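You operate a simulated robot arm through the tools that you are given. There is no shell and no other tool.

Carry out the task below with a simulated robot arm. There is one attempt and no reset: what you move stays moved.

## Task
Brush the caked sand off the yellow sieve and nest it on the pan.
Fine: set it in the nest to brush it, stand the brush back in its pot, then fit the lid. Set down upright: sieve brush. What is to be rubbed or washed off counts as gone when no trace of it is left.
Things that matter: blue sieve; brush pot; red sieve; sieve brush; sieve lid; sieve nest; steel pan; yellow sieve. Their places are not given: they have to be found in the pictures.

The check looks at the end state, three seconds after you hand in, the way a careful person would. Anything else that was tipped, shoved, dropped, spilled or broken makes it a failure. A push-on lid holds only when it is set on centred and level and pressed home; a screw cap is set on level and turned clockwise until tight.

## Robot
A 7-joint arm with a two-finger parallel gripper, fixed in place. Base frame: the origin is at the foot of the arm, x ahead of it, y to its left, z up; the work surface is at about z = 0.8. Readings come in m, degrees, newtons and seconds.
Its first joint turns from -149.0 to 149.0 degrees. Payload 3.5 kg.
The tool frame sits at the grasp point between the pads (the TCP): z along the fingers, y along the line on which they close. The tips reach 0.023 m beyond it. The gripper opens to 0.094 m. The fingers are 0.038 m wide and 0.01 m thick; the gripper's body (0.054 by 0.096 m) begins 0.039 m behind the TCP.
Orientation is told as [roll, pitch, yaw] about the base's x, y, z axes, in that order, counted from this pose: with the fingers straight down and closing along the base's y, the tool's x points along the base's -x, its y along +y and its z along -z.

## Interface
- The arm moves only by the tool apply_moves. Its arguments are lists of equal length, an entry for each row: "linear": the shift along the tool's x, y, z in m, a list of three; "turn": the turn, a rotation vector about the tool's x, y, z in degrees, a list of three; "hand": the gripper command, from -1 (fully open) to 1 (shut), values between in proportion. In form: {"linear": [[x, y, z], ...], "turn": [[ax, ay, az], ...], "hand": [hand, ...]}. A call has 1 to 20 rows; each row shifts and turns the commanded pose from where the row before left it, along the tool's axes as they then stand. A row lasts 0.2 s, in which the tool goes at most 0.05 m and 8.6 degrees; a call with a longer step from one row to the next is refused whole, and so is a gripper value outside its range. A pose out of reach is approached as far as the arm can. The call stops where the force on the tool passes 40 N (or 10 N more than at its start, if that is more) or the arm is blocked; 0.2 s more then pass. Each finger travels about 0.153 m/s and halts on what it meets, pressing with about 44 N; the grip force reading is that of the motor and also rises with nothing between the fingers. The clock runs only during rows and for 0.2 s after the last one: add rows that do not move to give the fingers time. The reply holds the time, the measured pose of the TCP, the force on the tool along the base axes, the opening and the grip force, in the units named above and with some noise, with the torque about the TCP (base axes, N m) and any sound that the robot's microphone picked up.
- Cameras (640 x 400 px; columns grow to the right, rows downward): "scene" is fixed at [0.3955, -0.6574, 1.5126]; the picture's right is [1.00, -0.06, 0.00], its down [-0.02, -0.33, -0.94] and it looks along [0.06, 0.94, -0.33] (base axes); focal length 357 px, centre (320, 200). "wrist" rides on the gripper at [0.086, 0.016, -0.074] in the tool frame; the picture's right is [-0.18, 0.98, 0.00], its down [-0.58, -0.11, -0.81] and it looks along [-0.79, -0.15, 0.59] (tool axes); focal length 243 px, centre (320, 200).
- grab_frame(camera): a new picture of that camera. The clock stands still meanwhile.
- probe_pixels(camera, pixels): for up to 12 pixels [column, row] of the newest picture of that camera ("zoom" is the newest enlarged one), the place [x, y, z] in the base frame of the surface seen there, good to about 0.002 m, but the place of the scene camera against the robot may be out by one fixed shift of up to 0.018 m in any direction. The clock stands still meanwhile.
- close_up(camera, box): a new picture of the part [left, top, right, bottom] of that camera's present view, enlarged. The clock stands still meanwhile.
- close_job(): hands the job in; it is judged then, once.

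Open the gripper and draw the arm clear of the work before you hand the job in, unless the task says otherwise.

The tools are called after "Emit:" by a JSON object that holds its "fn" and its "kwargs". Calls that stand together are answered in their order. apply_moves: Moves the arm, as the interface text tells. Its arguments: {"type":"object","properties":{"linear":{"type":"array","items":{"type":"array","items":{"type":"number"}}},"turn":{"type":"array","items":{"type":"array","items":{"type":"number"}}},"hand":{"type":"array","items":{"type":"number"}}},"required":["linear","turn","hand"]} The other tools are called the same way: grab_frame (camera) takes a picture; probe_pixels (camera, pixels) gives the place of the surface under pixels of a picture; close_up (camera, box) takes an enlarged picture of a part of a camera's view; close_job () hands the job in.

At the start:

```text
time: 0.0
tcp_pos: [0.5896, 0.9239, 1.1866]
orientation: [0.0, 0.0, 0.1]
wrist_force: [0.1, 0.4, 0.7]
wrist_torque: [0.0, -0.01, 0.03]
width: 0.0941
gripper_force: 0.0
```

scene: 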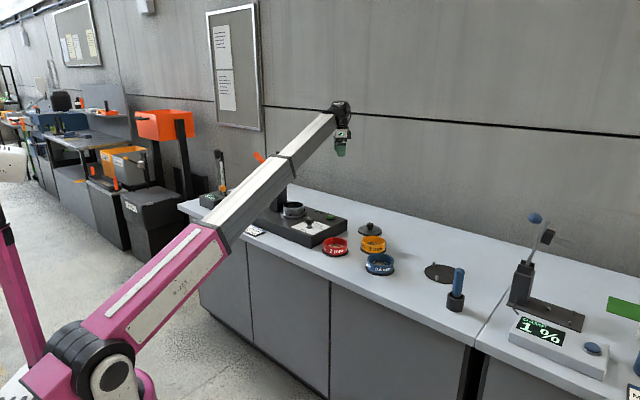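
wrist: 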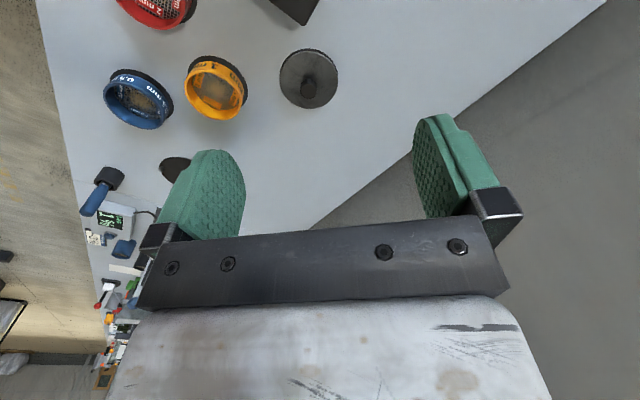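

The scene shows three sieves around (335,246), (373,244), (379,264), a lid at (369,229), a brush in a pot at (457,290), a dark disc at (440,272) and a device with a pan at (293,210). I take close-ups to see them in detail.

Emit:
{"fn": "close_up", "kwargs": {"camera": "scene", "box": [240, 190, 400, 290]}}

Emit:
{"fn": "close_up", "kwargs": {"camera": "scene", "box": [400, 200, 640, 350]}}

Emit:
{"fn": "close_up", "kwargs": {"camera": "wrist", "box": [60, 0, 380, 200]}}

```text
4.00 times, centred on (320, 240) of scene
```

zoom: 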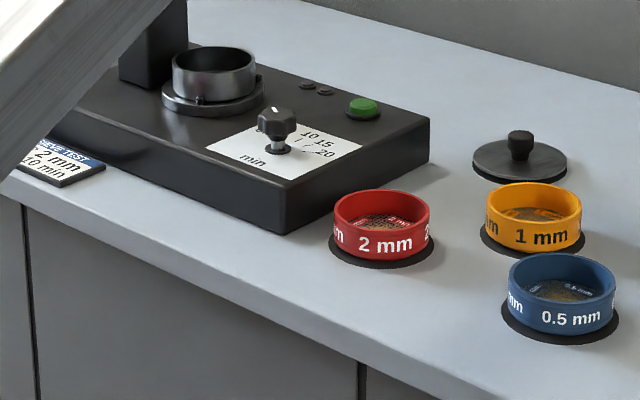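

```text
2.67 times, centred on (520, 275) of scene
```

zoom: 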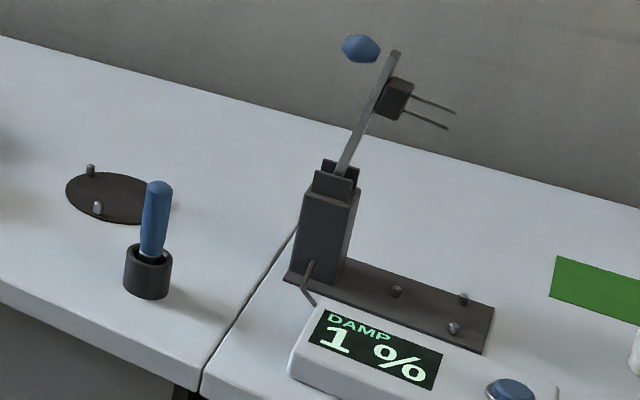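

```text
2.00 times, centred on (220, 100) of wrist
```

zoom: 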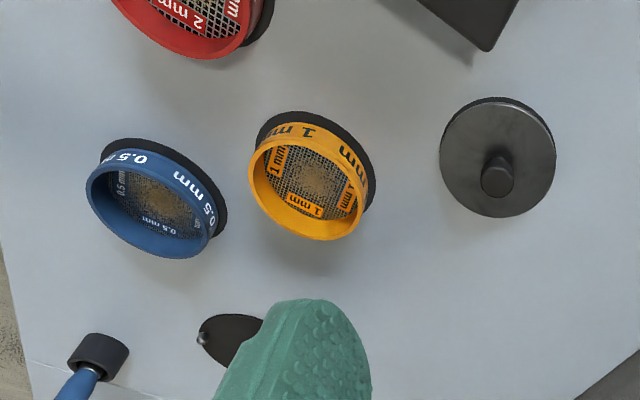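

I probe the main objects in both cameras to compare them: sieves, lid, nest plate, pot/brush and pan.

Emit:
{"fn": "probe_pixels", "kwargs": {"camera": "scene", "pixels": [[335, 252], [373, 249], [379, 269], [369, 232], [440, 272], [433, 264], [436, 278], [459, 271], [455, 300], [293, 209], [470, 320], [400, 250]]}}

Emit:
{"fn": "probe_pixels", "kwargs": {"camera": "wrist", "pixels": [[140, 105], [216, 96], [308, 80], [308, 62], [170, 170], [95, 200], [115, 178], [165, 5], [250, 120], [200, 60], [240, 80], [290, 10]]}}

```text
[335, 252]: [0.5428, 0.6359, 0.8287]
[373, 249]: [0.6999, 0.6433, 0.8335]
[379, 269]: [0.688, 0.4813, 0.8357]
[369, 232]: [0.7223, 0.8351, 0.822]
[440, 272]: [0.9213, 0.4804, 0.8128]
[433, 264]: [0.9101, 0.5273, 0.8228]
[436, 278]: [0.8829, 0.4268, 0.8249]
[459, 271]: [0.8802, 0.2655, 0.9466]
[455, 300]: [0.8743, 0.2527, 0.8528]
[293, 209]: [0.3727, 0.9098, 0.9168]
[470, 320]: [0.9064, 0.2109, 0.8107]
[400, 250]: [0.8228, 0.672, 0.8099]
```

```text
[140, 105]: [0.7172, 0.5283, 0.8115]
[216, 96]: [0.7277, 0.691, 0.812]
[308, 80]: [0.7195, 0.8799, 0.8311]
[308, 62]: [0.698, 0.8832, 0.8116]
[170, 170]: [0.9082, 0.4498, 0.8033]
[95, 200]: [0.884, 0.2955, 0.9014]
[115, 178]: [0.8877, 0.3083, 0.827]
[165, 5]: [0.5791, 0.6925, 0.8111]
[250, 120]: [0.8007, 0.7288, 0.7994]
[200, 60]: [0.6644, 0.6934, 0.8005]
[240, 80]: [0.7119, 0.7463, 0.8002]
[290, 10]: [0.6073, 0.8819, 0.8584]
```

The lid's knob is near (0.72, 0.88), the yellow sieve near (0.70, 0.68), the nest plate near (0.91, 0.46), the brush pot near (0.885, 0.30) and the pan near (0.37, 0.91). I turn the tool to face radially outward and draw it inward to get a wrist view of the whole bench.

Emit:
{"fn": "apply_moves", "kwargs": {"linear": [[0, 0, 0], [0, 0, 0], [0, 0, 0], [0, 0, 0], [0, 0, 0], [0, 0, 0], [0, 0, 0], [0.05, 0, 0], [0.05, 0, 0], [0.05, 0, 0], [0.05, 0, 0], [0.05, 0, 0], [0.05, 0, 0]], "turn": [[0, 0, -8], [0, 0, -8], [0, 0, -8], [0, 0, -8], [0, 0, -8], [0, 0, -8], [0, 0, -8], [0, 0, 0], [0, 0, 0], [0, 0, 0], [0, 0, 0], [0, 0, 0], [0, 0, 0]], "hand": [-1, -1, -1, -1, -1, -1, -1, -1, -1, -1, -1, -1, -1]}}

Emit:
{"fn": "grab_frame", "kwargs": {"camera": "wrist"}}

Emit:
{"fn": "grab_frame", "kwargs": {"camera": "scene"}}

```text
time: 1.6
tcp_pos: [0.5907, 0.9264, 1.1874]
orientation: [-0.1, -0.6, 54.2]
wrist_force: [1.1, 0.1, -3.7]
wrist_torque: [0.15, -0.16, 0.06]
width: 0.094
gripper_force: 0.0
stopped in row 8: the force on the tool passed its limit at 60 N (the readings are from after the stop); the commanded pose is now the measured one
```

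```text
taken
```

wrist: 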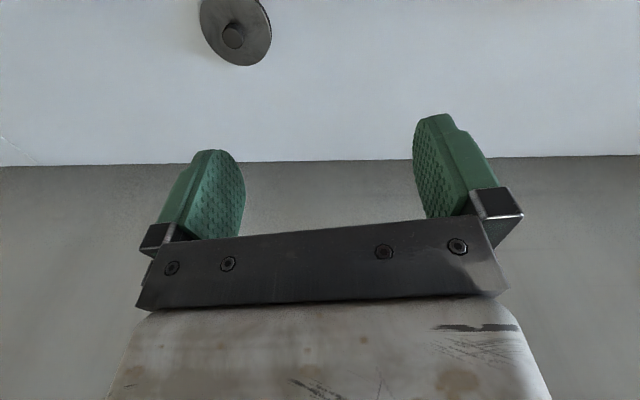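

```text
taken
```

scene: 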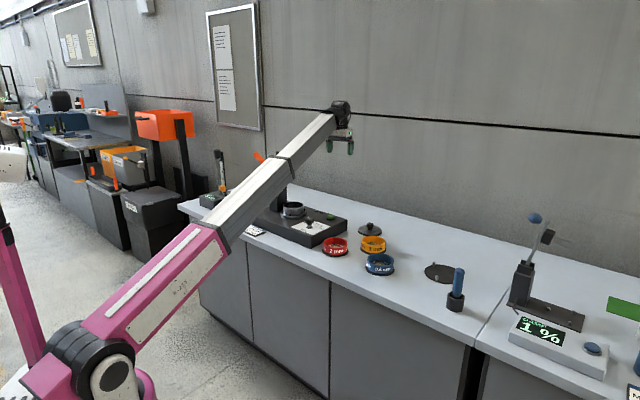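

The stop at row 8 looks like an acceleration jolt (no contact in sight, the lid is at (235,30) in the wrist view). I move inward more gently with ramped steps.

Emit:
{"fn": "apply_moves", "kwargs": {"linear": [[0.008, 0, 0], [0.016, 0, 0], [0.024, 0, 0], [0.03, 0, 0], [0.03, 0, 0], [0.03, 0, 0], [0.03, 0, 0], [0.03, 0, 0], [0.03, 0, 0], [0.024, 0, 0], [0.016, 0, 0], [0.008, 0, 0]], "turn": [[0, 0, 0], [0, 0, 0], [0, 0, 0], [0, 0, 0], [0, 0, 0], [0, 0, 0], [0, 0, 0], [0, 0, 0], [0, 0, 0], [0, 0, 0], [0, 0, 0], [0, 0, 0]], "hand": [-1, -1, -1, -1, -1, -1, -1, -1, -1, -1, -1, -1]}}

Emit:
{"fn": "grab_frame", "kwargs": {"camera": "wrist"}}

Emit:
{"fn": "grab_frame", "kwargs": {"camera": "scene"}}

```text
time: 2.3
tcp_pos: [0.5733, 0.9001, 1.1869]
orientation: [-0.3, -1.1, 54.1]
wrist_force: [4.5, 5.1, -10.5]
wrist_torque: [0.26, -0.48, -0.05]
width: 0.0938
gripper_force: 0.0
stopped in row 3: the force on the tool passed its limit at 46 N (the readings are from after the stop); the commanded pose is now the measured one
```

```text
taken
```

wrist: 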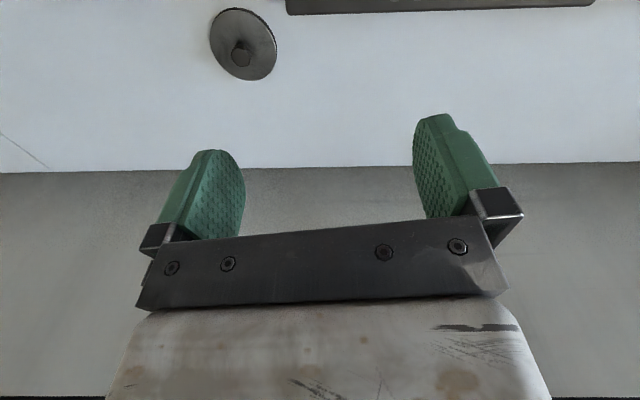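

```text
taken
```

scene: 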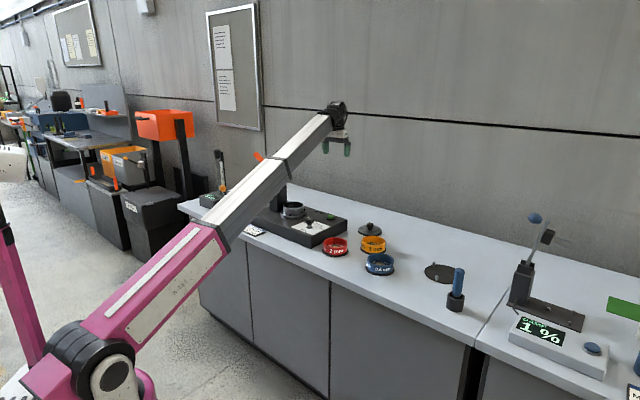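

No contact again — the arm is nearly stretched out and jolts while leaving the stretched pose. I use much smaller steps.

Emit:
{"fn": "apply_moves", "kwargs": {"linear": [[0.004, 0, 0], [0.006, 0, 0], [0.008, 0, 0], [0.01, 0, 0], [0.012, 0, 0], [0.012, 0, 0], [0.012, 0, 0], [0.014, 0, 0], [0.014, 0, 0], [0.016, 0, 0], [0.016, 0, 0], [0.018, 0, 0], [0.018, 0, 0], [0.02, 0, 0], [0.02, 0, 0], [0.02, 0, 0], [0.02, 0, 0], [0.016, 0, 0], [0.01, 0, 0], [0.005, 0, 0]], "turn": [[0, 0, 0], [0, 0, 0], [0, 0, 0], [0, 0, 0], [0, 0, 0], [0, 0, 0], [0, 0, 0], [0, 0, 0], [0, 0, 0], [0, 0, 0], [0, 0, 0], [0, 0, 0], [0, 0, 0], [0, 0, 0], [0, 0, 0], [0, 0, 0], [0, 0, 0], [0, 0, 0], [0, 0, 0], [0, 0, 0]], "hand": [-1, -1, -1, -1, -1, -1, -1, -1, -1, -1, -1, -1, -1, -1, -1, -1, -1, -1, -1, -1]}}

Emit:
{"fn": "grab_frame", "kwargs": {"camera": "wrist"}}

Emit:
{"fn": "grab_frame", "kwargs": {"camera": "scene"}}

```text
time: 3.1
tcp_pos: [0.5629, 0.8879, 1.1854]
orientation: [-0.2, -1.2, 54.1]
wrist_force: [4.0, 3.9, -10.4]
wrist_torque: [0.24, -0.44, -0.05]
width: 0.094
gripper_force: 0.0
stopped in row 3: the force on the tool passed its limit at 42 N (the readings are from after the stop); the commanded pose is now the measured one
```

```text
taken
```

wrist: 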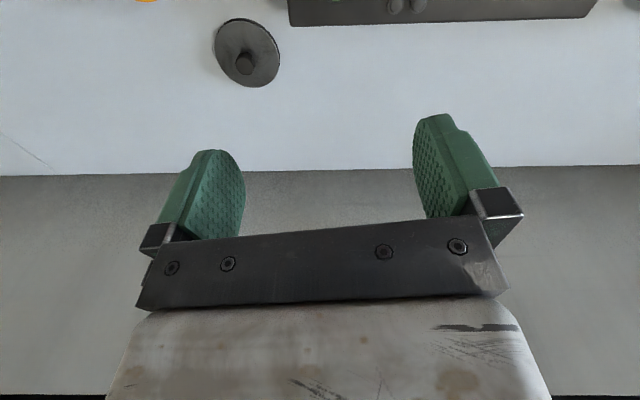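

```text
taken
```

scene: 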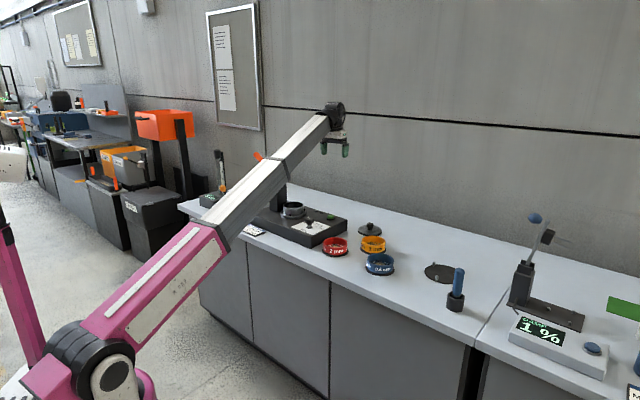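

I wait a moment with no motion to see whether the force settles to zero.

Emit:
{"fn": "apply_moves", "kwargs": {"linear": [[0, 0, 0], [0, 0, 0], [0, 0, 0], [0, 0, 0], [0, 0, 0]], "turn": [[0, 0, 0], [0, 0, 0], [0, 0, 0], [0, 0, 0], [0, 0, 0]], "hand": [-1, -1, -1, -1, -1]}}

```text
time: 4.3
tcp_pos: [0.5626, 0.8876, 1.186]
orientation: [-0.3, -1.4, 54.1]
wrist_force: [6.5, 8.6, -24.5]
wrist_torque: [0.74, -1.35, -0.27]
width: 0.0939
gripper_force: 0.1
```

The force keeps growing while still (−24 N in z), so something may be touching. I look closely at the arm in the scene view.

Emit:
{"fn": "close_up", "kwargs": {"camera": "scene", "box": [240, 70, 400, 170]}}

Emit:
{"fn": "grab_frame", "kwargs": {"camera": "wrist"}}

```text
4.00 times, centred on (320, 120) of scene
```

zoom: 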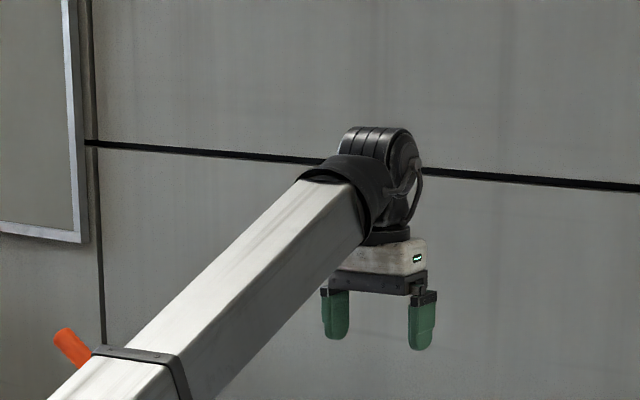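

```text
taken
```

wrist: 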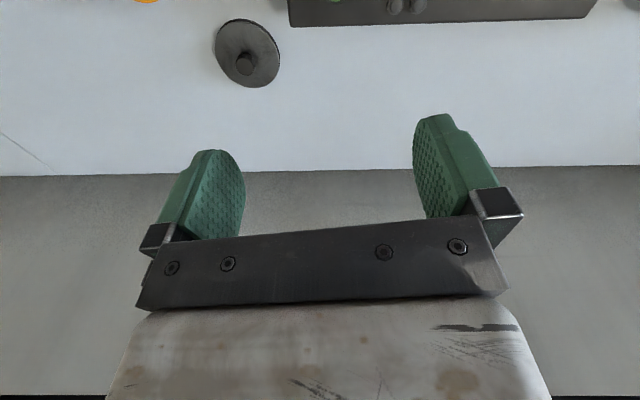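

The hand hangs close to the sloping forearm's end, so the hand probably touches the forearm there. I tilt the fingers a little outward (opening that angle) and then lower the tool, which flattens the forearm.

Emit:
{"fn": "apply_moves", "kwargs": {"linear": [[0, 0, 0], [0, 0, 0], [0, 0, 0], [0, 0, 0.005], [0, 0, 0.01], [0, 0, 0.015], [0, 0, 0.02], [0, 0, 0.02], [0, 0, 0.01]], "turn": [[0, -2, 0], [0, -4, 0], [0, -4, 0], [0, 0, 0], [0, 0, 0], [0, 0, 0], [0, 0, 0], [0, 0, 0], [0, 0, 0]], "hand": [-1, -1, -1, -1, -1, -1, -1, -1, -1]}}

Emit:
{"fn": "close_up", "kwargs": {"camera": "scene", "box": [240, 70, 400, 170]}}

```text
time: 6.3
tcp_pos: [0.5743, 0.9013, 1.1075]
orientation: [-0.2, -11.1, 54.1]
wrist_force: [0.2, 0.6, -0.2]
wrist_torque: [-0.01, -0.02, 0.01]
width: 0.094
gripper_force: 0.0
```

```text
4.00 times, centred on (320, 120) of scene
```

zoom: 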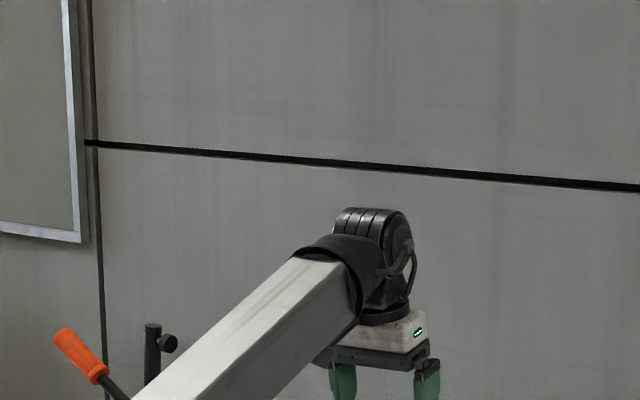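

Free again (forces near zero). I continue inward and down (tool x now also points slightly down) with ramped steps.

Emit:
{"fn": "apply_moves", "kwargs": {"linear": [[0.005, 0, 0], [0.01, 0, 0], [0.015, 0, 0], [0.02, 0, 0], [0.02, 0, 0], [0.025, 0, 0], [0.025, 0, 0], [0.025, 0, 0], [0.025, 0, 0], [0.025, 0, 0], [0.025, 0, 0], [0.02, 0, 0], [0.01, 0, 0], [0.005, 0, 0]], "turn": [[0, 0, 0], [0, 0, 0], [0, 0, 0], [0, 0, 0], [0, 0, 0], [0, 0, 0], [0, 0, 0], [0, 0, 0], [0, 0, 0], [0, 0, 0], [0, 0, 0], [0, 0, 0], [0, 0, 0], [0, 0, 0]], "hand": [-1, -1, -1, -1, -1, -1, -1, -1, -1, -1, -1, -1, -1, -1]}}

Emit:
{"fn": "grab_frame", "kwargs": {"camera": "wrist"}}

Emit:
{"fn": "grab_frame", "kwargs": {"camera": "scene"}}

```text
time: 9.3
tcp_pos: [0.4263, 0.6985, 1.0585]
orientation: [-0.2, -11.2, 54.0]
wrist_force: [0.9, -0.1, 0.6]
wrist_torque: [0.0, -0.01, 0.02]
width: 0.0942
gripper_force: 0.1
```

```text
taken
```

wrist: 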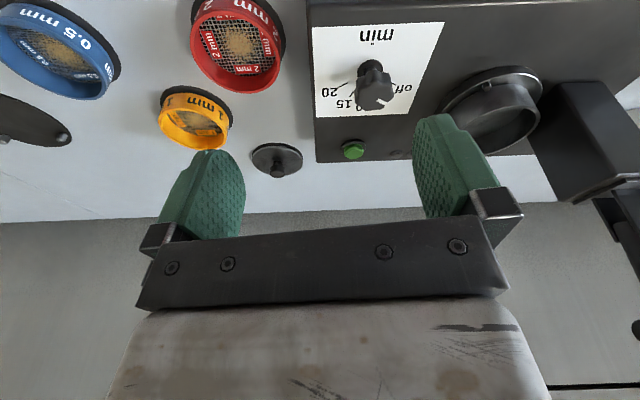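

```text
taken
```

scene: 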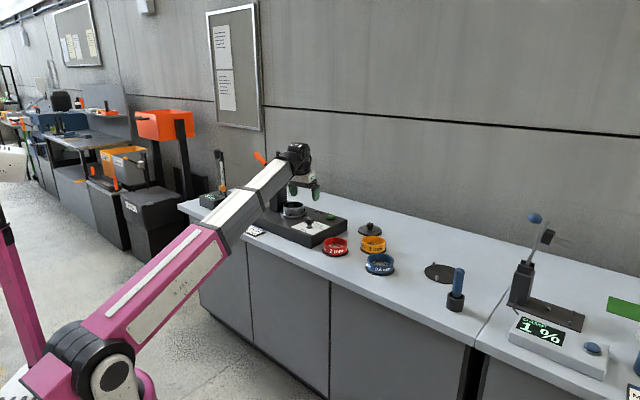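

The wrist view shows everything: pan at (505,110), knob (370,85), green button (352,148), lid (277,160), yellow (195,120), red (238,45), blue (58,45), nest plate (30,120). I take close-ups of the pan/clamp and the sieves.

Emit:
{"fn": "close_up", "kwargs": {"camera": "wrist", "box": [400, 20, 640, 170]}}

Emit:
{"fn": "close_up", "kwargs": {"camera": "wrist", "box": [120, 0, 360, 200]}}

Emit:
{"fn": "close_up", "kwargs": {"camera": "scene", "box": [250, 140, 350, 250]}}

```text
2.67 times, centred on (520, 95) of wrist
```

zoom: 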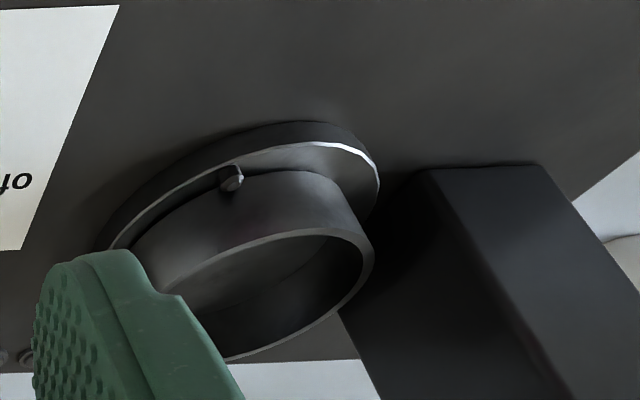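

```text
2.00 times, centred on (240, 100) of wrist
```

zoom: 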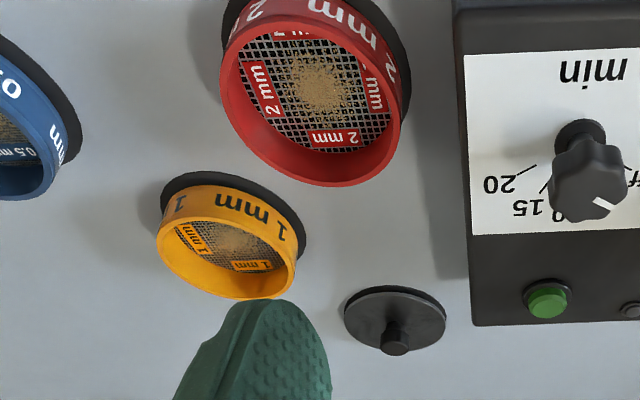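

```text
3.64 times, centred on (300, 195) of scene
```

zoom: 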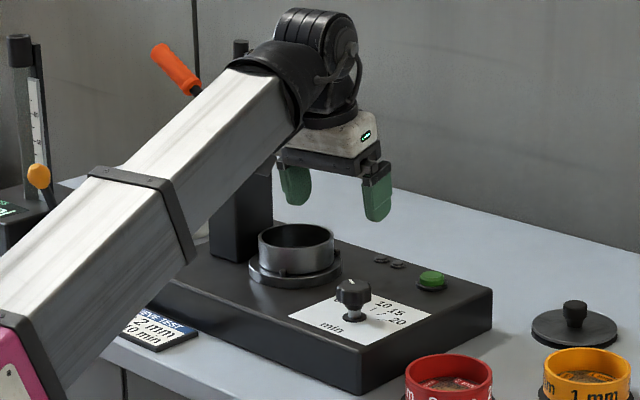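

I probe geometry points of the pan, the post, the shaker top, the lid and the sieves in this wrist picture.

Emit:
{"fn": "grab_frame", "kwargs": {"camera": "wrist"}}

Emit:
{"fn": "probe_pixels", "kwargs": {"camera": "wrist", "pixels": [[456, 128], [535, 106], [484, 88], [530, 94], [470, 100], [560, 85], [600, 83], [585, 100], [277, 168], [253, 160], [300, 158], [440, 60]]}}

Emit:
{"fn": "probe_pixels", "kwargs": {"camera": "wrist", "pixels": [[160, 120], [195, 148], [228, 125], [175, 108], [215, 125], [193, 62], [275, 70], [240, 45], [30, 120], [62, 138], [5, 140], [352, 148]]}}

```text
taken
```

wrist: 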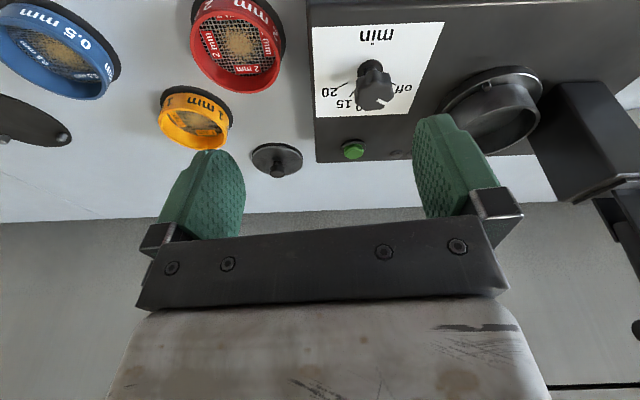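

```text
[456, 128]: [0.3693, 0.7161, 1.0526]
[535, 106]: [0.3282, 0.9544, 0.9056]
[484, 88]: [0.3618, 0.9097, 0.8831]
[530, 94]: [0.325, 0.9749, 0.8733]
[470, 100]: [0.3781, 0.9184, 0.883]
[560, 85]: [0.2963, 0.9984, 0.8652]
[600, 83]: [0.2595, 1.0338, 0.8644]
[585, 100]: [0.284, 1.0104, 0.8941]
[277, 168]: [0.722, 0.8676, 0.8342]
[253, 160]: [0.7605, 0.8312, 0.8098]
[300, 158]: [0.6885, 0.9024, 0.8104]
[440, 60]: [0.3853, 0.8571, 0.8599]
```

```text
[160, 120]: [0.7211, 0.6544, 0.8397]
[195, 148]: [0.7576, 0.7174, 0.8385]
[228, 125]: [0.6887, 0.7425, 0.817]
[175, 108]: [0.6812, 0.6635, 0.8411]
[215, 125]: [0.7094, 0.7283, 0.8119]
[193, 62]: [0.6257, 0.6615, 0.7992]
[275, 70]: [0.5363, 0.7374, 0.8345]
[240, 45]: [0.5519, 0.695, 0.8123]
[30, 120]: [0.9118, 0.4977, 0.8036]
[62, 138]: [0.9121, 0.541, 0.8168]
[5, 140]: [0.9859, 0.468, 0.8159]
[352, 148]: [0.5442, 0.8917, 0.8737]
```

Pan rim is around z≈0.906 with centre near (0.36, 0.93), shaker top z≈0.86, sieve rims z≈0.84. I move toward the yellow sieve for a closer, better-measured view.

Emit:
{"fn": "apply_moves", "kwargs": {"linear": [[-0.0015, -0.006, 0.0003], [-0.003, -0.012, 0.0006], [-0.0045, -0.018, 0.0009], [-0.006, -0.0235, 0.0012], [-0.006, -0.0235, 0.0012], [-0.006, -0.0235, 0.0012], [-0.006, -0.0235, 0.0012], [-0.006, -0.0235, 0.0012], [-0.006, -0.0235, 0.0012], [-0.0045, -0.018, 0.0009], [-0.003, -0.012, 0.0006], [-0.0015, -0.006, 0.0003], [0, 0, 0], [0, 0, 0]], "turn": [[0, 0, 0], [0, 0, 0], [0, 0, 0], [0, 0, 0], [0, 0, 0], [0, 0, 0], [0, 0, 0], [0, 0, 0], [0, 0, 0], [0, 0, 0], [0, 0, 0], [0, 0, 0], [0.9, 0, 4.4], [0.9, 0, 4.4]], "hand": [-1, -1, -1, -1, -1, -1, -1, -1, -1, -1, -1, -1, -1, -1]}}

Emit:
{"fn": "grab_frame", "kwargs": {"camera": "wrist"}}

```text
time: 12.3
tcp_pos: [0.6302, 0.6165, 1.0591]
orientation: [-0.2, -11.1, 45.1]
wrist_force: [-0.2, -0.2, 0.6]
wrist_torque: [0.01, 0.01, 0.0]
width: 0.0938
gripper_force: 0.0
```

```text
taken
```

wrist: 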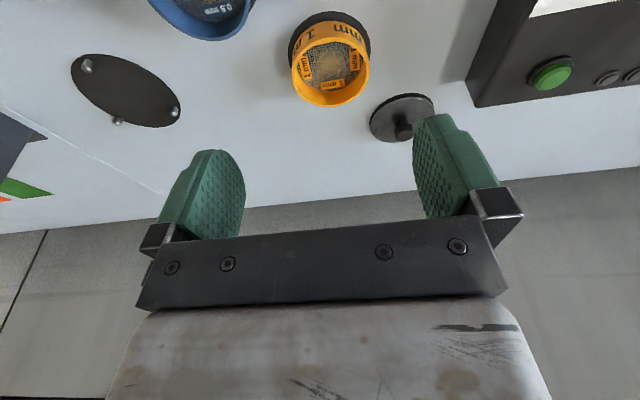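

The yellow sieve is at (330,70), lid at (402,118), and the nest plate with three pins at (125,90). I zoom in on the sieve and lid and probe rim points.

Emit:
{"fn": "close_up", "kwargs": {"camera": "wrist", "box": [270, 0, 450, 150]}}

Emit:
{"fn": "probe_pixels", "kwargs": {"camera": "wrist", "pixels": [[293, 75], [367, 73], [330, 105], [305, 96], [355, 96], [330, 48], [300, 50], [288, 55], [330, 65], [345, 13], [371, 40], [320, 80]]}}

Emit:
{"fn": "probe_pixels", "kwargs": {"camera": "wrist", "pixels": [[403, 128], [371, 125], [408, 96], [433, 103], [385, 105], [403, 118], [72, 72], [130, 90], [178, 115], [86, 65], [118, 121], [176, 111]]}}

```text
2.67 times, centred on (360, 75) of wrist
```

zoom: 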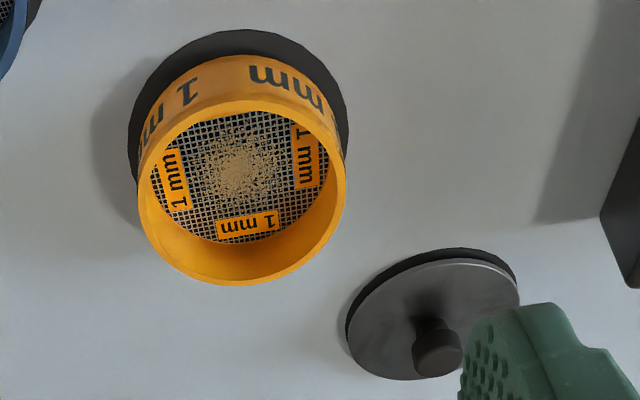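

```text
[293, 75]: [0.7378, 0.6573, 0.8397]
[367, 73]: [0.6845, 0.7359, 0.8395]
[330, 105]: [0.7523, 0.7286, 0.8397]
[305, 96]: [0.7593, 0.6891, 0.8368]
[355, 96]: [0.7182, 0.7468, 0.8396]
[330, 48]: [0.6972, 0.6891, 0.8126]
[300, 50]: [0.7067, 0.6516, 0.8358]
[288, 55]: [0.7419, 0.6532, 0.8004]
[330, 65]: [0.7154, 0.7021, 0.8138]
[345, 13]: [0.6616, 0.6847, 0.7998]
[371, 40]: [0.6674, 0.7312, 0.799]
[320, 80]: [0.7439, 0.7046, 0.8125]
```

```text
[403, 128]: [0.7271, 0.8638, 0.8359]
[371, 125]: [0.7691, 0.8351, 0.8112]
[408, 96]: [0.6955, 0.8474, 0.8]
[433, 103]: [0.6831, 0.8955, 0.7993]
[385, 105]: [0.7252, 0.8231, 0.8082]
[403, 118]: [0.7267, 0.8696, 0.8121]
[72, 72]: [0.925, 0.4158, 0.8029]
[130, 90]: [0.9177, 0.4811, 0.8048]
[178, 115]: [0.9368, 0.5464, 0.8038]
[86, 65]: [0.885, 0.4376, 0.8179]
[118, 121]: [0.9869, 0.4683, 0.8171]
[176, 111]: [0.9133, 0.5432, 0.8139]
```

Sieve outer diameter comes to ~0.100 m (wider than the gripper), wall ~5 mm, mesh z≈0.813, so I will grip its wall. Nest pins fit a circle centred near (0.928, 0.483). I check the arm's posture in the scene view.

Emit:
{"fn": "grab_frame", "kwargs": {"camera": "scene"}}

Emit:
{"fn": "close_up", "kwargs": {"camera": "wrist", "box": [40, 30, 220, 150]}}

```text
taken
```

scene: 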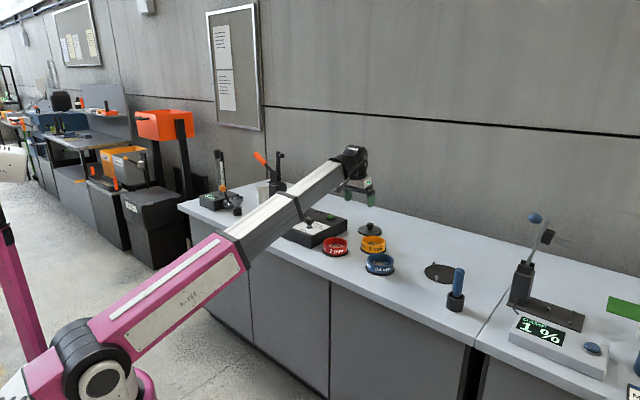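

```text
3.33 times, centred on (130, 90) of wrist
```

zoom: 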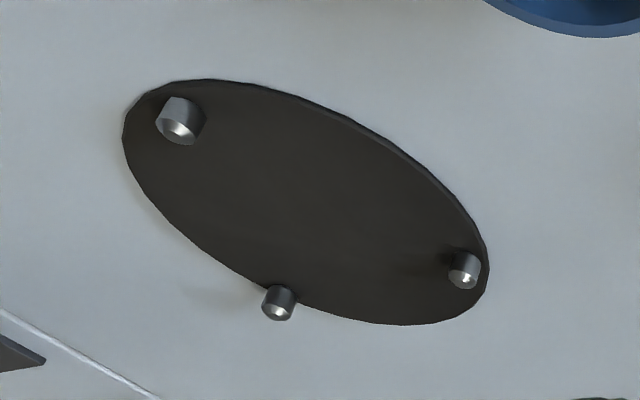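

The arm is a telescoping boom, so I expect more reach at low height. I level the tool and move to above the yellow sieve's right-hand wall, descending to z≈0.95 with the gripper partly open.

Emit:
{"fn": "apply_moves", "kwargs": {"linear": [[0, 0, 0.005], [0, 0, 0.01], [0, 0, 0.01], [-0.005, -0.002, 0.004], [-0.01, -0.004, 0.008], [-0.015, -0.006, 0.011], [-0.018, -0.007, 0.013], [-0.018, -0.007, 0.013], [-0.018, -0.007, 0.013], [-0.015, -0.006, 0.011], [-0.01, -0.004, 0.008], [-0.0072, -0.0038, 0.003]], "turn": [[0, 2, 0], [0, 4, 0], [0, 4, 0], [0, 1.1, 0], [0, 0, 0], [0, 0, 0], [0, 0, 0], [0, 0, 0], [0, 0, 0], [0, 0, 0], [0, 0, 0], [0, 0, 1]], "hand": [-1, -1, -1, -1, -1, -1, -1, -0.6, -0.2, -0.15, -0.15, -0.15]}}

Emit:
{"fn": "grab_frame", "kwargs": {"camera": "wrist"}}

Emit:
{"fn": "grab_frame", "kwargs": {"camera": "scene"}}

```text
time: 14.9
tcp_pos: [0.7502, 0.6704, 0.9518]
orientation: [-0.1, -0.3, 44.1]
wrist_force: [0.3, -0.3, -0.1]
wrist_torque: [0.02, -0.01, -0.01]
width: 0.054
gripper_force: 0.0
```

```text
taken
```

wrist: 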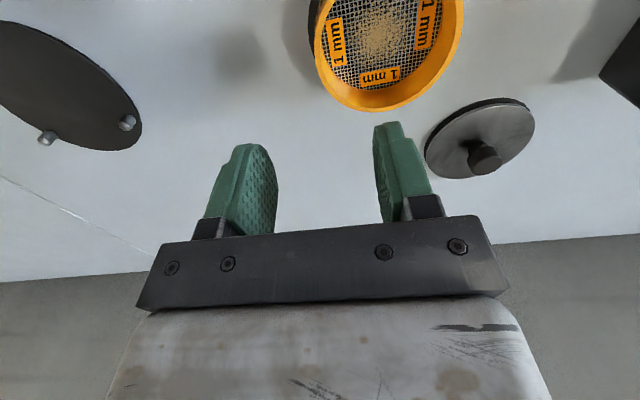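

```text
taken
```

scene: 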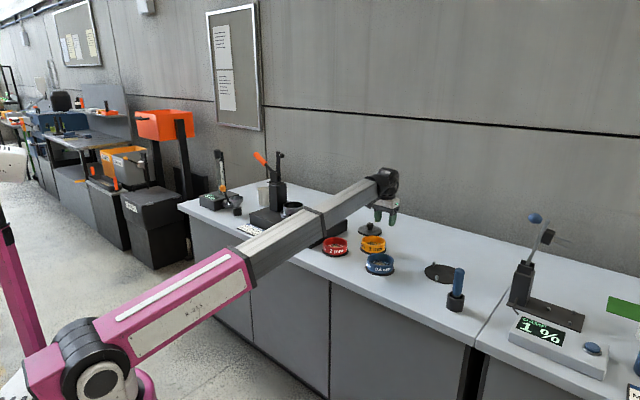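

Tool-down reach at r≈1.006 is fine here. The yellow rim is now close at (390,50); I probe several rim points for a precise centre.

Emit:
{"fn": "close_up", "kwargs": {"camera": "wrist", "box": [290, 0, 490, 125]}}

Emit:
{"fn": "probe_pixels", "kwargs": {"camera": "wrist", "pixels": [[318, 40], [322, 65], [340, 92], [370, 108], [400, 105], [430, 86], [450, 60], [459, 30], [462, 5], [322, 10], [385, 40], [360, 75]]}}

```text
3.20 times, centred on (390, 62) of wrist
```

zoom: 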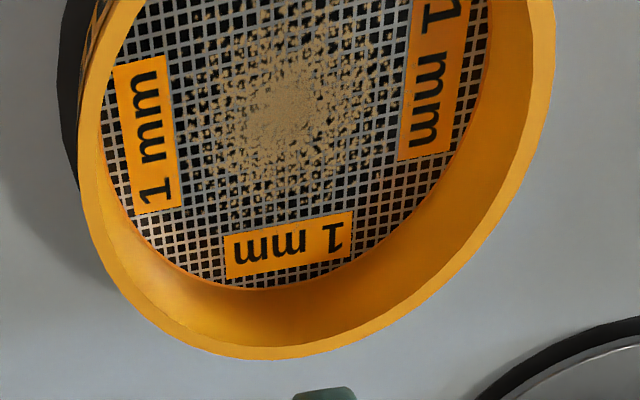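

```text
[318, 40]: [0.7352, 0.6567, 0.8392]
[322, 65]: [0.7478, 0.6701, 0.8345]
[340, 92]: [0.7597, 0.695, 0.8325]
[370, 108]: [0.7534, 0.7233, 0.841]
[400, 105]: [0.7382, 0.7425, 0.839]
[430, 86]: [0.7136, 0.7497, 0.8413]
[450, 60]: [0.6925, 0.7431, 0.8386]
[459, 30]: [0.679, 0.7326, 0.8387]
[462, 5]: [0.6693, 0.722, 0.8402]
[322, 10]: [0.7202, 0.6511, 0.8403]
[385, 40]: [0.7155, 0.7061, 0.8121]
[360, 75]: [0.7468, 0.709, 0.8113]
```

Circle fit gives the yellow centre (0.7125, 0.6995), outer radius 0.05. I shift slightly so the TCP sits over the right-hand wall and descend to z≈0.842 with the inner finger inside the rim.

Emit:
{"fn": "apply_moves", "kwargs": {"linear": [[0.0034, 0.0008, 0], [0.0034, 0.0008, 0.004], [0, 0, 0.01], [0, 0, 0.015], [0, 0, 0.018], [0, 0, 0.018], [0, 0, 0.015], [0, 0, 0.01], [0, 0, 0.008], [0, 0, 0.006], [0, 0, 0.004], [0, 0, 0]], "turn": [[0, 0, 0], [0, 0, 0], [0, 0, 0], [0, 0, 0], [0, 0, 0], [0, 0, 0], [0, 0, 0], [0, 0, 0], [0, 0, 0], [0, 0, 0], [0, 0, 0], [0, 0, 0]], "hand": [-0.15, -0.15, -0.15, -0.15, -0.15, -0.15, -0.15, -0.15, -0.15, -0.15, -0.15, -0.15]}}

Emit:
{"fn": "grab_frame", "kwargs": {"camera": "wrist"}}

Emit:
{"fn": "close_up", "kwargs": {"camera": "scene", "box": [310, 150, 470, 290]}}

```text
time: 17.5
tcp_pos: [0.7443, 0.6658, 0.8435]
orientation: [-0.2, -0.2, 44.1]
wrist_force: [0.0, -0.4, -0.3]
wrist_torque: [-0.03, 0.0, 0.01]
width: 0.0541
gripper_force: 0.0
```

```text
taken
```

wrist: 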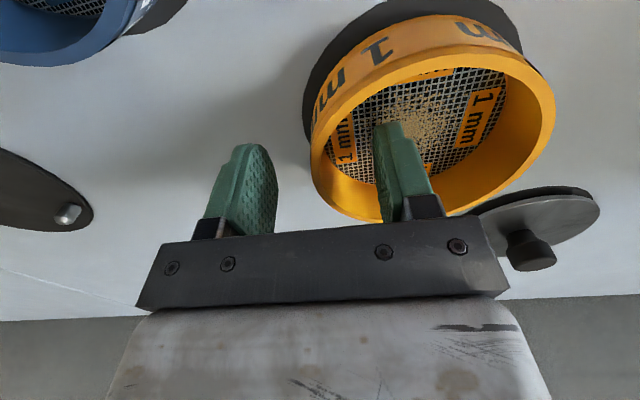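

```text
2.86 times, centred on (390, 220) of scene
```

zoom: 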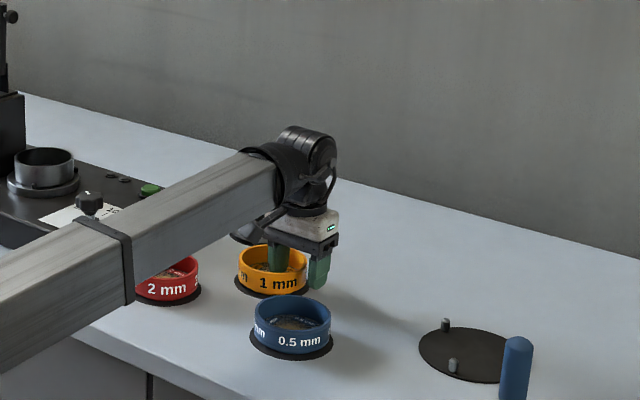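

The inner finger is inside the yellow rim and the outer finger outside, with clear margins. I close the gripper gradually onto the wall.

Emit:
{"fn": "apply_moves", "kwargs": {"linear": [[0, 0, 0], [0, 0, 0], [0, 0, 0], [0, 0, 0], [0, 0, 0], [0, 0, 0], [0, 0, 0]], "turn": [[0, 0, 0], [0, 0, 0], [0, 0, 0], [0, 0, 0], [0, 0, 0], [0, 0, 0], [0, 0, 0]], "hand": [0.3, 0.6, 0.75, 0.85, 1, 1, 1]}}

Emit:
{"fn": "grab_frame", "kwargs": {"camera": "wrist"}}

```text
time: 19.1
tcp_pos: [0.7441, 0.6647, 0.8436]
orientation: [-0.2, -0.2, 44.2]
wrist_force: [-0.6, 0.4, 1.7]
wrist_torque: [0.13, 0.06, 0.05]
width: 0.0032
gripper_force: 44.6
```

```text
taken
```

wrist: 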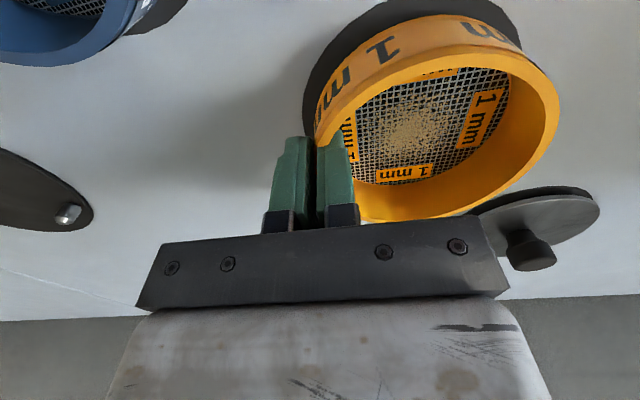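

Gripped (width 3.2 mm, 44.6 N). I lift slowly and check that the sieve follows level and what happens to the dark disc underneath.

Emit:
{"fn": "apply_moves", "kwargs": {"linear": [[0, 0, -0.003], [0, 0, -0.006], [0, 0, -0.01], [0, 0, -0.012], [0, 0, -0.012], [0, 0, -0.012], [0, 0, -0.01], [0, 0, -0.005], [0, 0, 0]], "turn": [[0, 0, 0], [0, 0, 0], [0, 0, 0], [0, 0, 0], [0, 0, 0], [0, 0, 0], [0, 0, 0], [0, 0, 0], [0, 0, 0]], "hand": [1, 1, 1, 1, 1, 1, 1, 1, 1]}}

Emit:
{"fn": "grab_frame", "kwargs": {"camera": "wrist"}}

Emit:
{"fn": "close_up", "kwargs": {"camera": "scene", "box": [310, 150, 470, 290]}}

```text
time: 21.1
tcp_pos: [0.7427, 0.6643, 0.9153]
orientation: [-0.1, -0.1, 44.1]
wrist_force: [-0.4, 0.1, -1.7]
wrist_torque: [-0.07, -0.02, 0.02]
width: 0.0032
gripper_force: 44.4
```

```text
taken
```

wrist: 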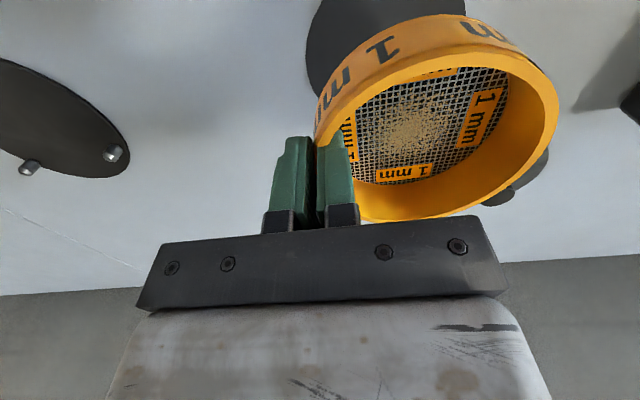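

```text
2.86 times, centred on (390, 220) of scene
```

zoom: 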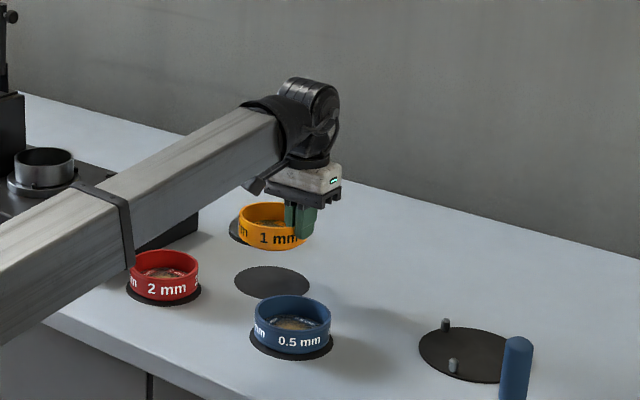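

The dark disc is just a mat that stayed on the table; the sieve hangs level. I probe the rim to find where its centre is relative to the TCP.

Emit:
{"fn": "probe_pixels", "kwargs": {"camera": "wrist", "pixels": [[322, 128], [345, 98], [400, 66], [455, 55], [500, 58], [530, 70], [550, 95], [554, 130], [535, 175], [500, 203], [450, 216], [390, 214]]}}

Emit:
{"fn": "close_up", "kwargs": {"camera": "wrist", "box": [260, 0, 580, 240]}}

```text
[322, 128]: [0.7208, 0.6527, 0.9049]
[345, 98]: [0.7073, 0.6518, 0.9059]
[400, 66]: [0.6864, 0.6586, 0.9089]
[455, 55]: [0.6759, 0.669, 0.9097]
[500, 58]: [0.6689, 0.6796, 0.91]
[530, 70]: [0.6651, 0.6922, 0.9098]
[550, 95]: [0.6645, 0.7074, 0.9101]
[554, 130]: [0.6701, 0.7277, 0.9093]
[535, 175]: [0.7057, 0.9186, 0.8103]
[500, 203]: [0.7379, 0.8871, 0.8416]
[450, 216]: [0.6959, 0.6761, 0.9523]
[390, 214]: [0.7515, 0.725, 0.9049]
```

```text
1.67 times, centred on (420, 120) of wrist
```

zoom: 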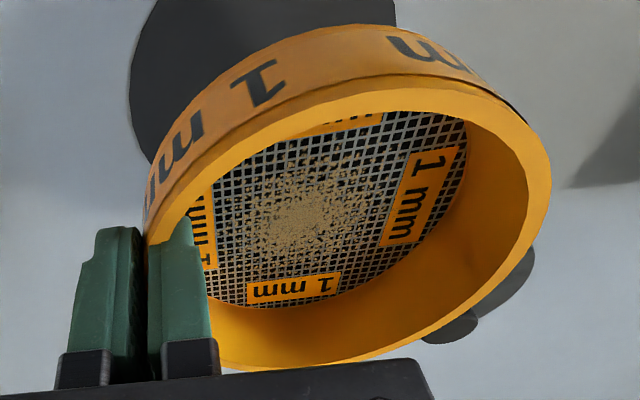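

The rim readings vary 0.905–0.910, so I check in the scene view whether the sieve hangs level.

Emit:
{"fn": "close_up", "kwargs": {"camera": "scene", "box": [355, 180, 415, 230]}}

Emit:
{"fn": "probe_pixels", "kwargs": {"camera": "wrist", "pixels": [[340, 103], [380, 75], [420, 60], [480, 55], [520, 64], [545, 85], [556, 110], [550, 145], [370, 216], [410, 212], [415, 135], [480, 110]]}}

```text
8.00 times, centred on (385, 205) of scene
```

zoom: 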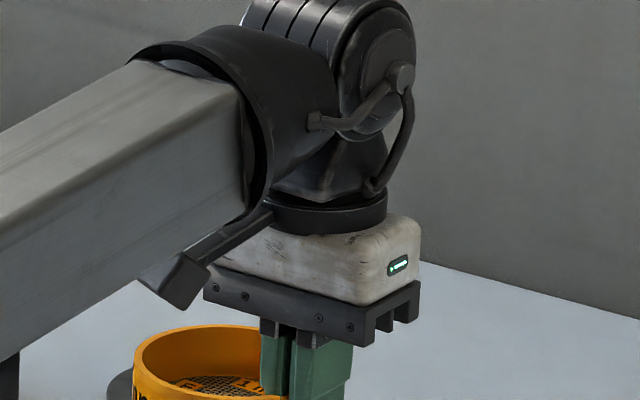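

```text
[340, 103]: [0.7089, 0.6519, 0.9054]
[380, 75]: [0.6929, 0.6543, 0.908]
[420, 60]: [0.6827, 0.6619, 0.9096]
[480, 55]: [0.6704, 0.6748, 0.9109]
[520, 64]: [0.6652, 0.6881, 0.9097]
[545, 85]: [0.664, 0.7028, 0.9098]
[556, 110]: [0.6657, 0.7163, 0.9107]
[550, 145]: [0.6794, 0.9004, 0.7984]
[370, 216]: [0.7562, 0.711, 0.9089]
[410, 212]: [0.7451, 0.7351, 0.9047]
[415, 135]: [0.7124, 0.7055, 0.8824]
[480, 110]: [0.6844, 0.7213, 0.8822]
```

The sieve is level (mesh readings 0.882 in two places) and its centre is ~47 mm along tool +y. I raise a bit, turn to yaw 27° and carry it over toward the nest.

Emit:
{"fn": "apply_moves", "kwargs": {"linear": [[0, 0, -0.008], [0, 0, -0.012], [0, 0, -0.012], [0, 0, -0.006], [-0.002, -0.007, 0], [-0.004, -0.014, 0], [-0.006, -0.021, 0], [-0.0075, -0.0265, 0], [-0.0085, -0.03, 0], [-0.0085, -0.03, 0], [-0.0085, -0.03, 0], [-0.0085, -0.03, 0], [-0.0085, -0.03, 0], [-0.0075, -0.0265, 0], [-0.006, -0.021, 0], [-0.004, -0.014, 0], [-0.002, -0.009, 0], [0, 0, 0]], "turn": [[0, 0, 4], [0, 0, 5], [0, 0, 5], [0, 0, 3.1], [0, 0, 0], [0, 0, 0], [0, 0, 0], [0, 0, 0], [0, 0, 0], [0, 0, 0], [0, 0, 0], [0, 0, 0], [0, 0, 0], [0, 0, 0], [0, 0, 0], [0, 0, 0], [0, 0, 0], [0, 0, 0]], "hand": [1, 1, 1, 1, 1, 1, 1, 1, 1, 1, 1, 1, 1, 1, 1, 1, 1, 1]}}

Emit:
{"fn": "grab_frame", "kwargs": {"camera": "wrist"}}

Emit:
{"fn": "close_up", "kwargs": {"camera": "scene", "box": [370, 150, 530, 320]}}

```text
time: 24.9
tcp_pos: [0.9459, 0.445, 0.9512]
orientation: [-0.2, -0.2, 27.0]
wrist_force: [-0.3, 0.3, -1.9]
wrist_torque: [-0.11, -0.02, -0.02]
width: 0.0031
gripper_force: 43.9
```

```text
taken
```

wrist: 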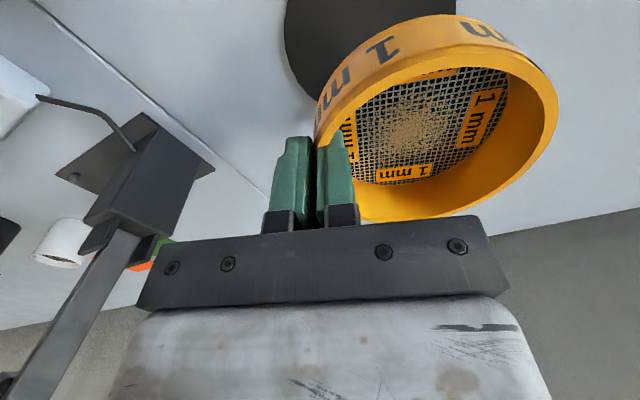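

```text
2.35 times, centred on (450, 235) of scene
```

zoom: 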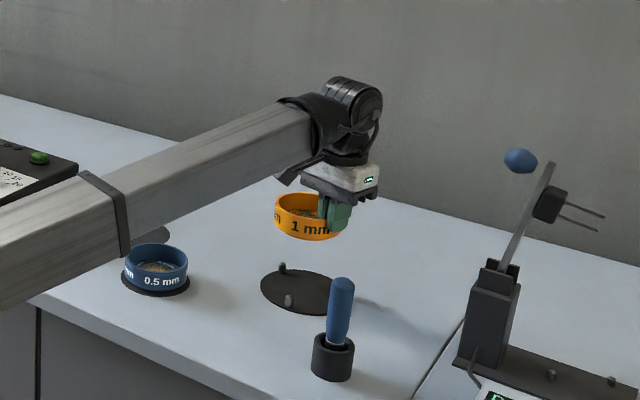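

Reach here is fine. To measure the nest pins precisely without the sieve in the way, I slide the tool 0.13 m to +y and 0.02 inward and look.

Emit:
{"fn": "apply_moves", "kwargs": {"linear": [[0.002, 0.01, 0], [0.003, 0.02, 0], [0.003, 0.025, 0], [0.004, 0.025, 0], [0.004, 0.025, 0], [0.003, 0.017, 0], [0.001, 0.008, 0], [0, 0, 0]], "turn": [[0, 0, 0], [0, 0, 0], [0, 0, 0], [0, 0, 0], [0, 0, 0], [0, 0, 0], [0, 0, 0], [0, 0, 0]], "hand": [1, 1, 1, 1, 1, 1, 1, 1]}}

Emit:
{"fn": "grab_frame", "kwargs": {"camera": "wrist"}}

```text
time: 26.7
tcp_pos: [0.8694, 0.5518, 0.9512]
orientation: [-0.2, -0.2, 27.0]
wrist_force: [0.0, -0.6, -1.5]
wrist_torque: [-0.04, -0.01, 0.01]
width: 0.003
gripper_force: 43.7
```

```text
taken
```

wrist: 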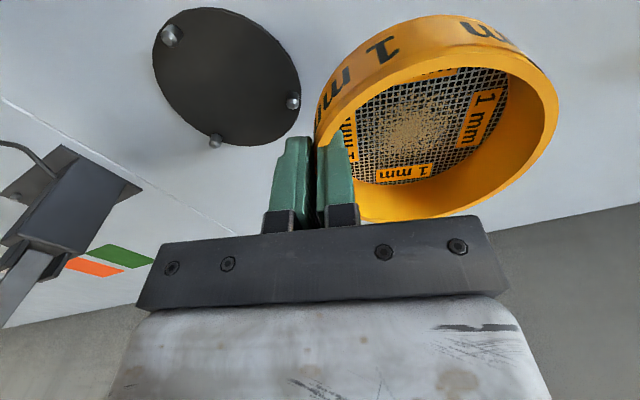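

The whole nest plate is visible at (228,75) with pins at (170,36), (292,101), (215,140). I zoom and probe pins and plate edges.

Emit:
{"fn": "close_up", "kwargs": {"camera": "wrist", "box": [140, 0, 320, 160]}}

Emit:
{"fn": "probe_pixels", "kwargs": {"camera": "wrist", "pixels": [[169, 40], [215, 143], [292, 103], [153, 50], [225, 9], [262, 25], [299, 80], [260, 144], [180, 115], [228, 75], [172, 30], [208, 142]]}}

```text
2.50 times, centred on (230, 80) of wrist
```

zoom: 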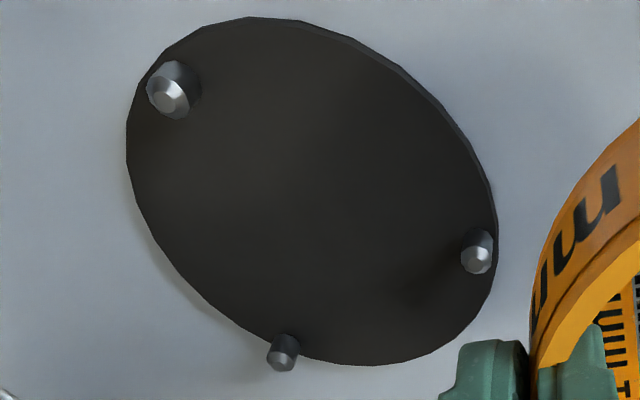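

```text
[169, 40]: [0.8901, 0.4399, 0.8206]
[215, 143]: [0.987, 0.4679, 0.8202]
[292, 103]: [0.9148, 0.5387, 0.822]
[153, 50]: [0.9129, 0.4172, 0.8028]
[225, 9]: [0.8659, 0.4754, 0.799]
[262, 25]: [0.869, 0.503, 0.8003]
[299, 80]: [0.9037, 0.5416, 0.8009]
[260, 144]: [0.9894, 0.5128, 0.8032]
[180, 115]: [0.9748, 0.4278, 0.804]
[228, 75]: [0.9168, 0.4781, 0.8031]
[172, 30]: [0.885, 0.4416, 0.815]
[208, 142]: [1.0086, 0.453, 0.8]
```

Pin tops fit a circle centred (0.9306, 0.4822), radius 0.0585, so the 0.05 m sieve has ~4 mm play. I move over the nest centre and descend to just above the plate.

Emit:
{"fn": "apply_moves", "kwargs": {"linear": [[-0.0015, -0.01, 0], [-0.003, -0.02, 0], [-0.004, -0.025, 0], [-0.004, -0.025, 0], [-0.004, -0.025, 0], [-0.003, -0.02, 0], [-0.0014, -0.0118, 0], [0, 0, 0.005], [0, 0, 0.012], [0, 0, 0.016], [0, 0, 0.018], [0, 0, 0.016], [0, 0, 0.01], [0, 0, 0.006], [0, 0, 0.004], [0, 0, 0.002], [0, 0, 0]], "turn": [[0, 0, 0], [0, 0, 0], [0, 0, 0], [0, 0, 0], [0, 0, 0], [0, 0, 0], [0, 0, 0], [0, 0, 0], [0, 0, 0], [0, 0, 0], [0, 0, 0], [0, 0, 0], [0, 0, 0], [0, 0, 0], [0, 0, 0], [0, 0, 0], [0, 0, 0]], "hand": [1, 1, 1, 1, 1, 1, 1, 1, 1, 1, 1, 1, 1, 1, 1, 1, 1]}}

Emit:
{"fn": "grab_frame", "kwargs": {"camera": "wrist"}}

Emit:
{"fn": "close_up", "kwargs": {"camera": "scene", "box": [400, 220, 500, 320]}}

```text
time: 30.3
tcp_pos: [0.9511, 0.4396, 0.8634]
orientation: [-0.2, -0.2, 26.9]
wrist_force: [-0.7, -0.5, -0.1]
wrist_torque: [-0.06, 0.0, 0.0]
width: 0.0031
gripper_force: 44.3
```

```text
taken
```

wrist: 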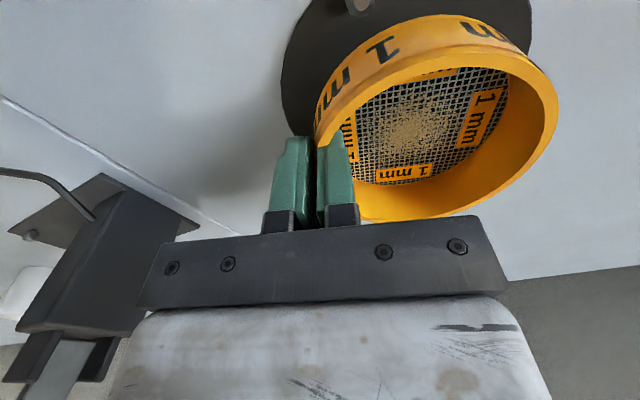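

```text
4.00 times, centred on (450, 270) of scene
```

zoom: 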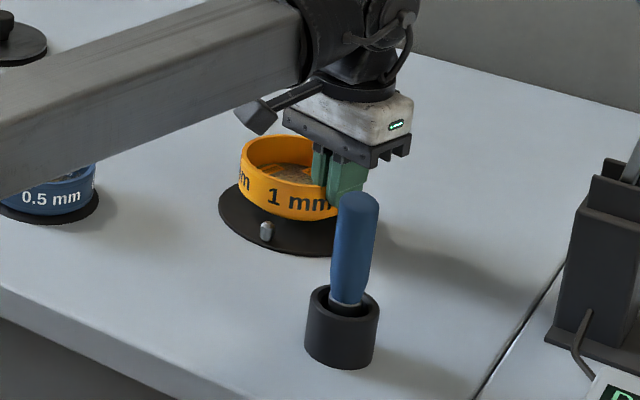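

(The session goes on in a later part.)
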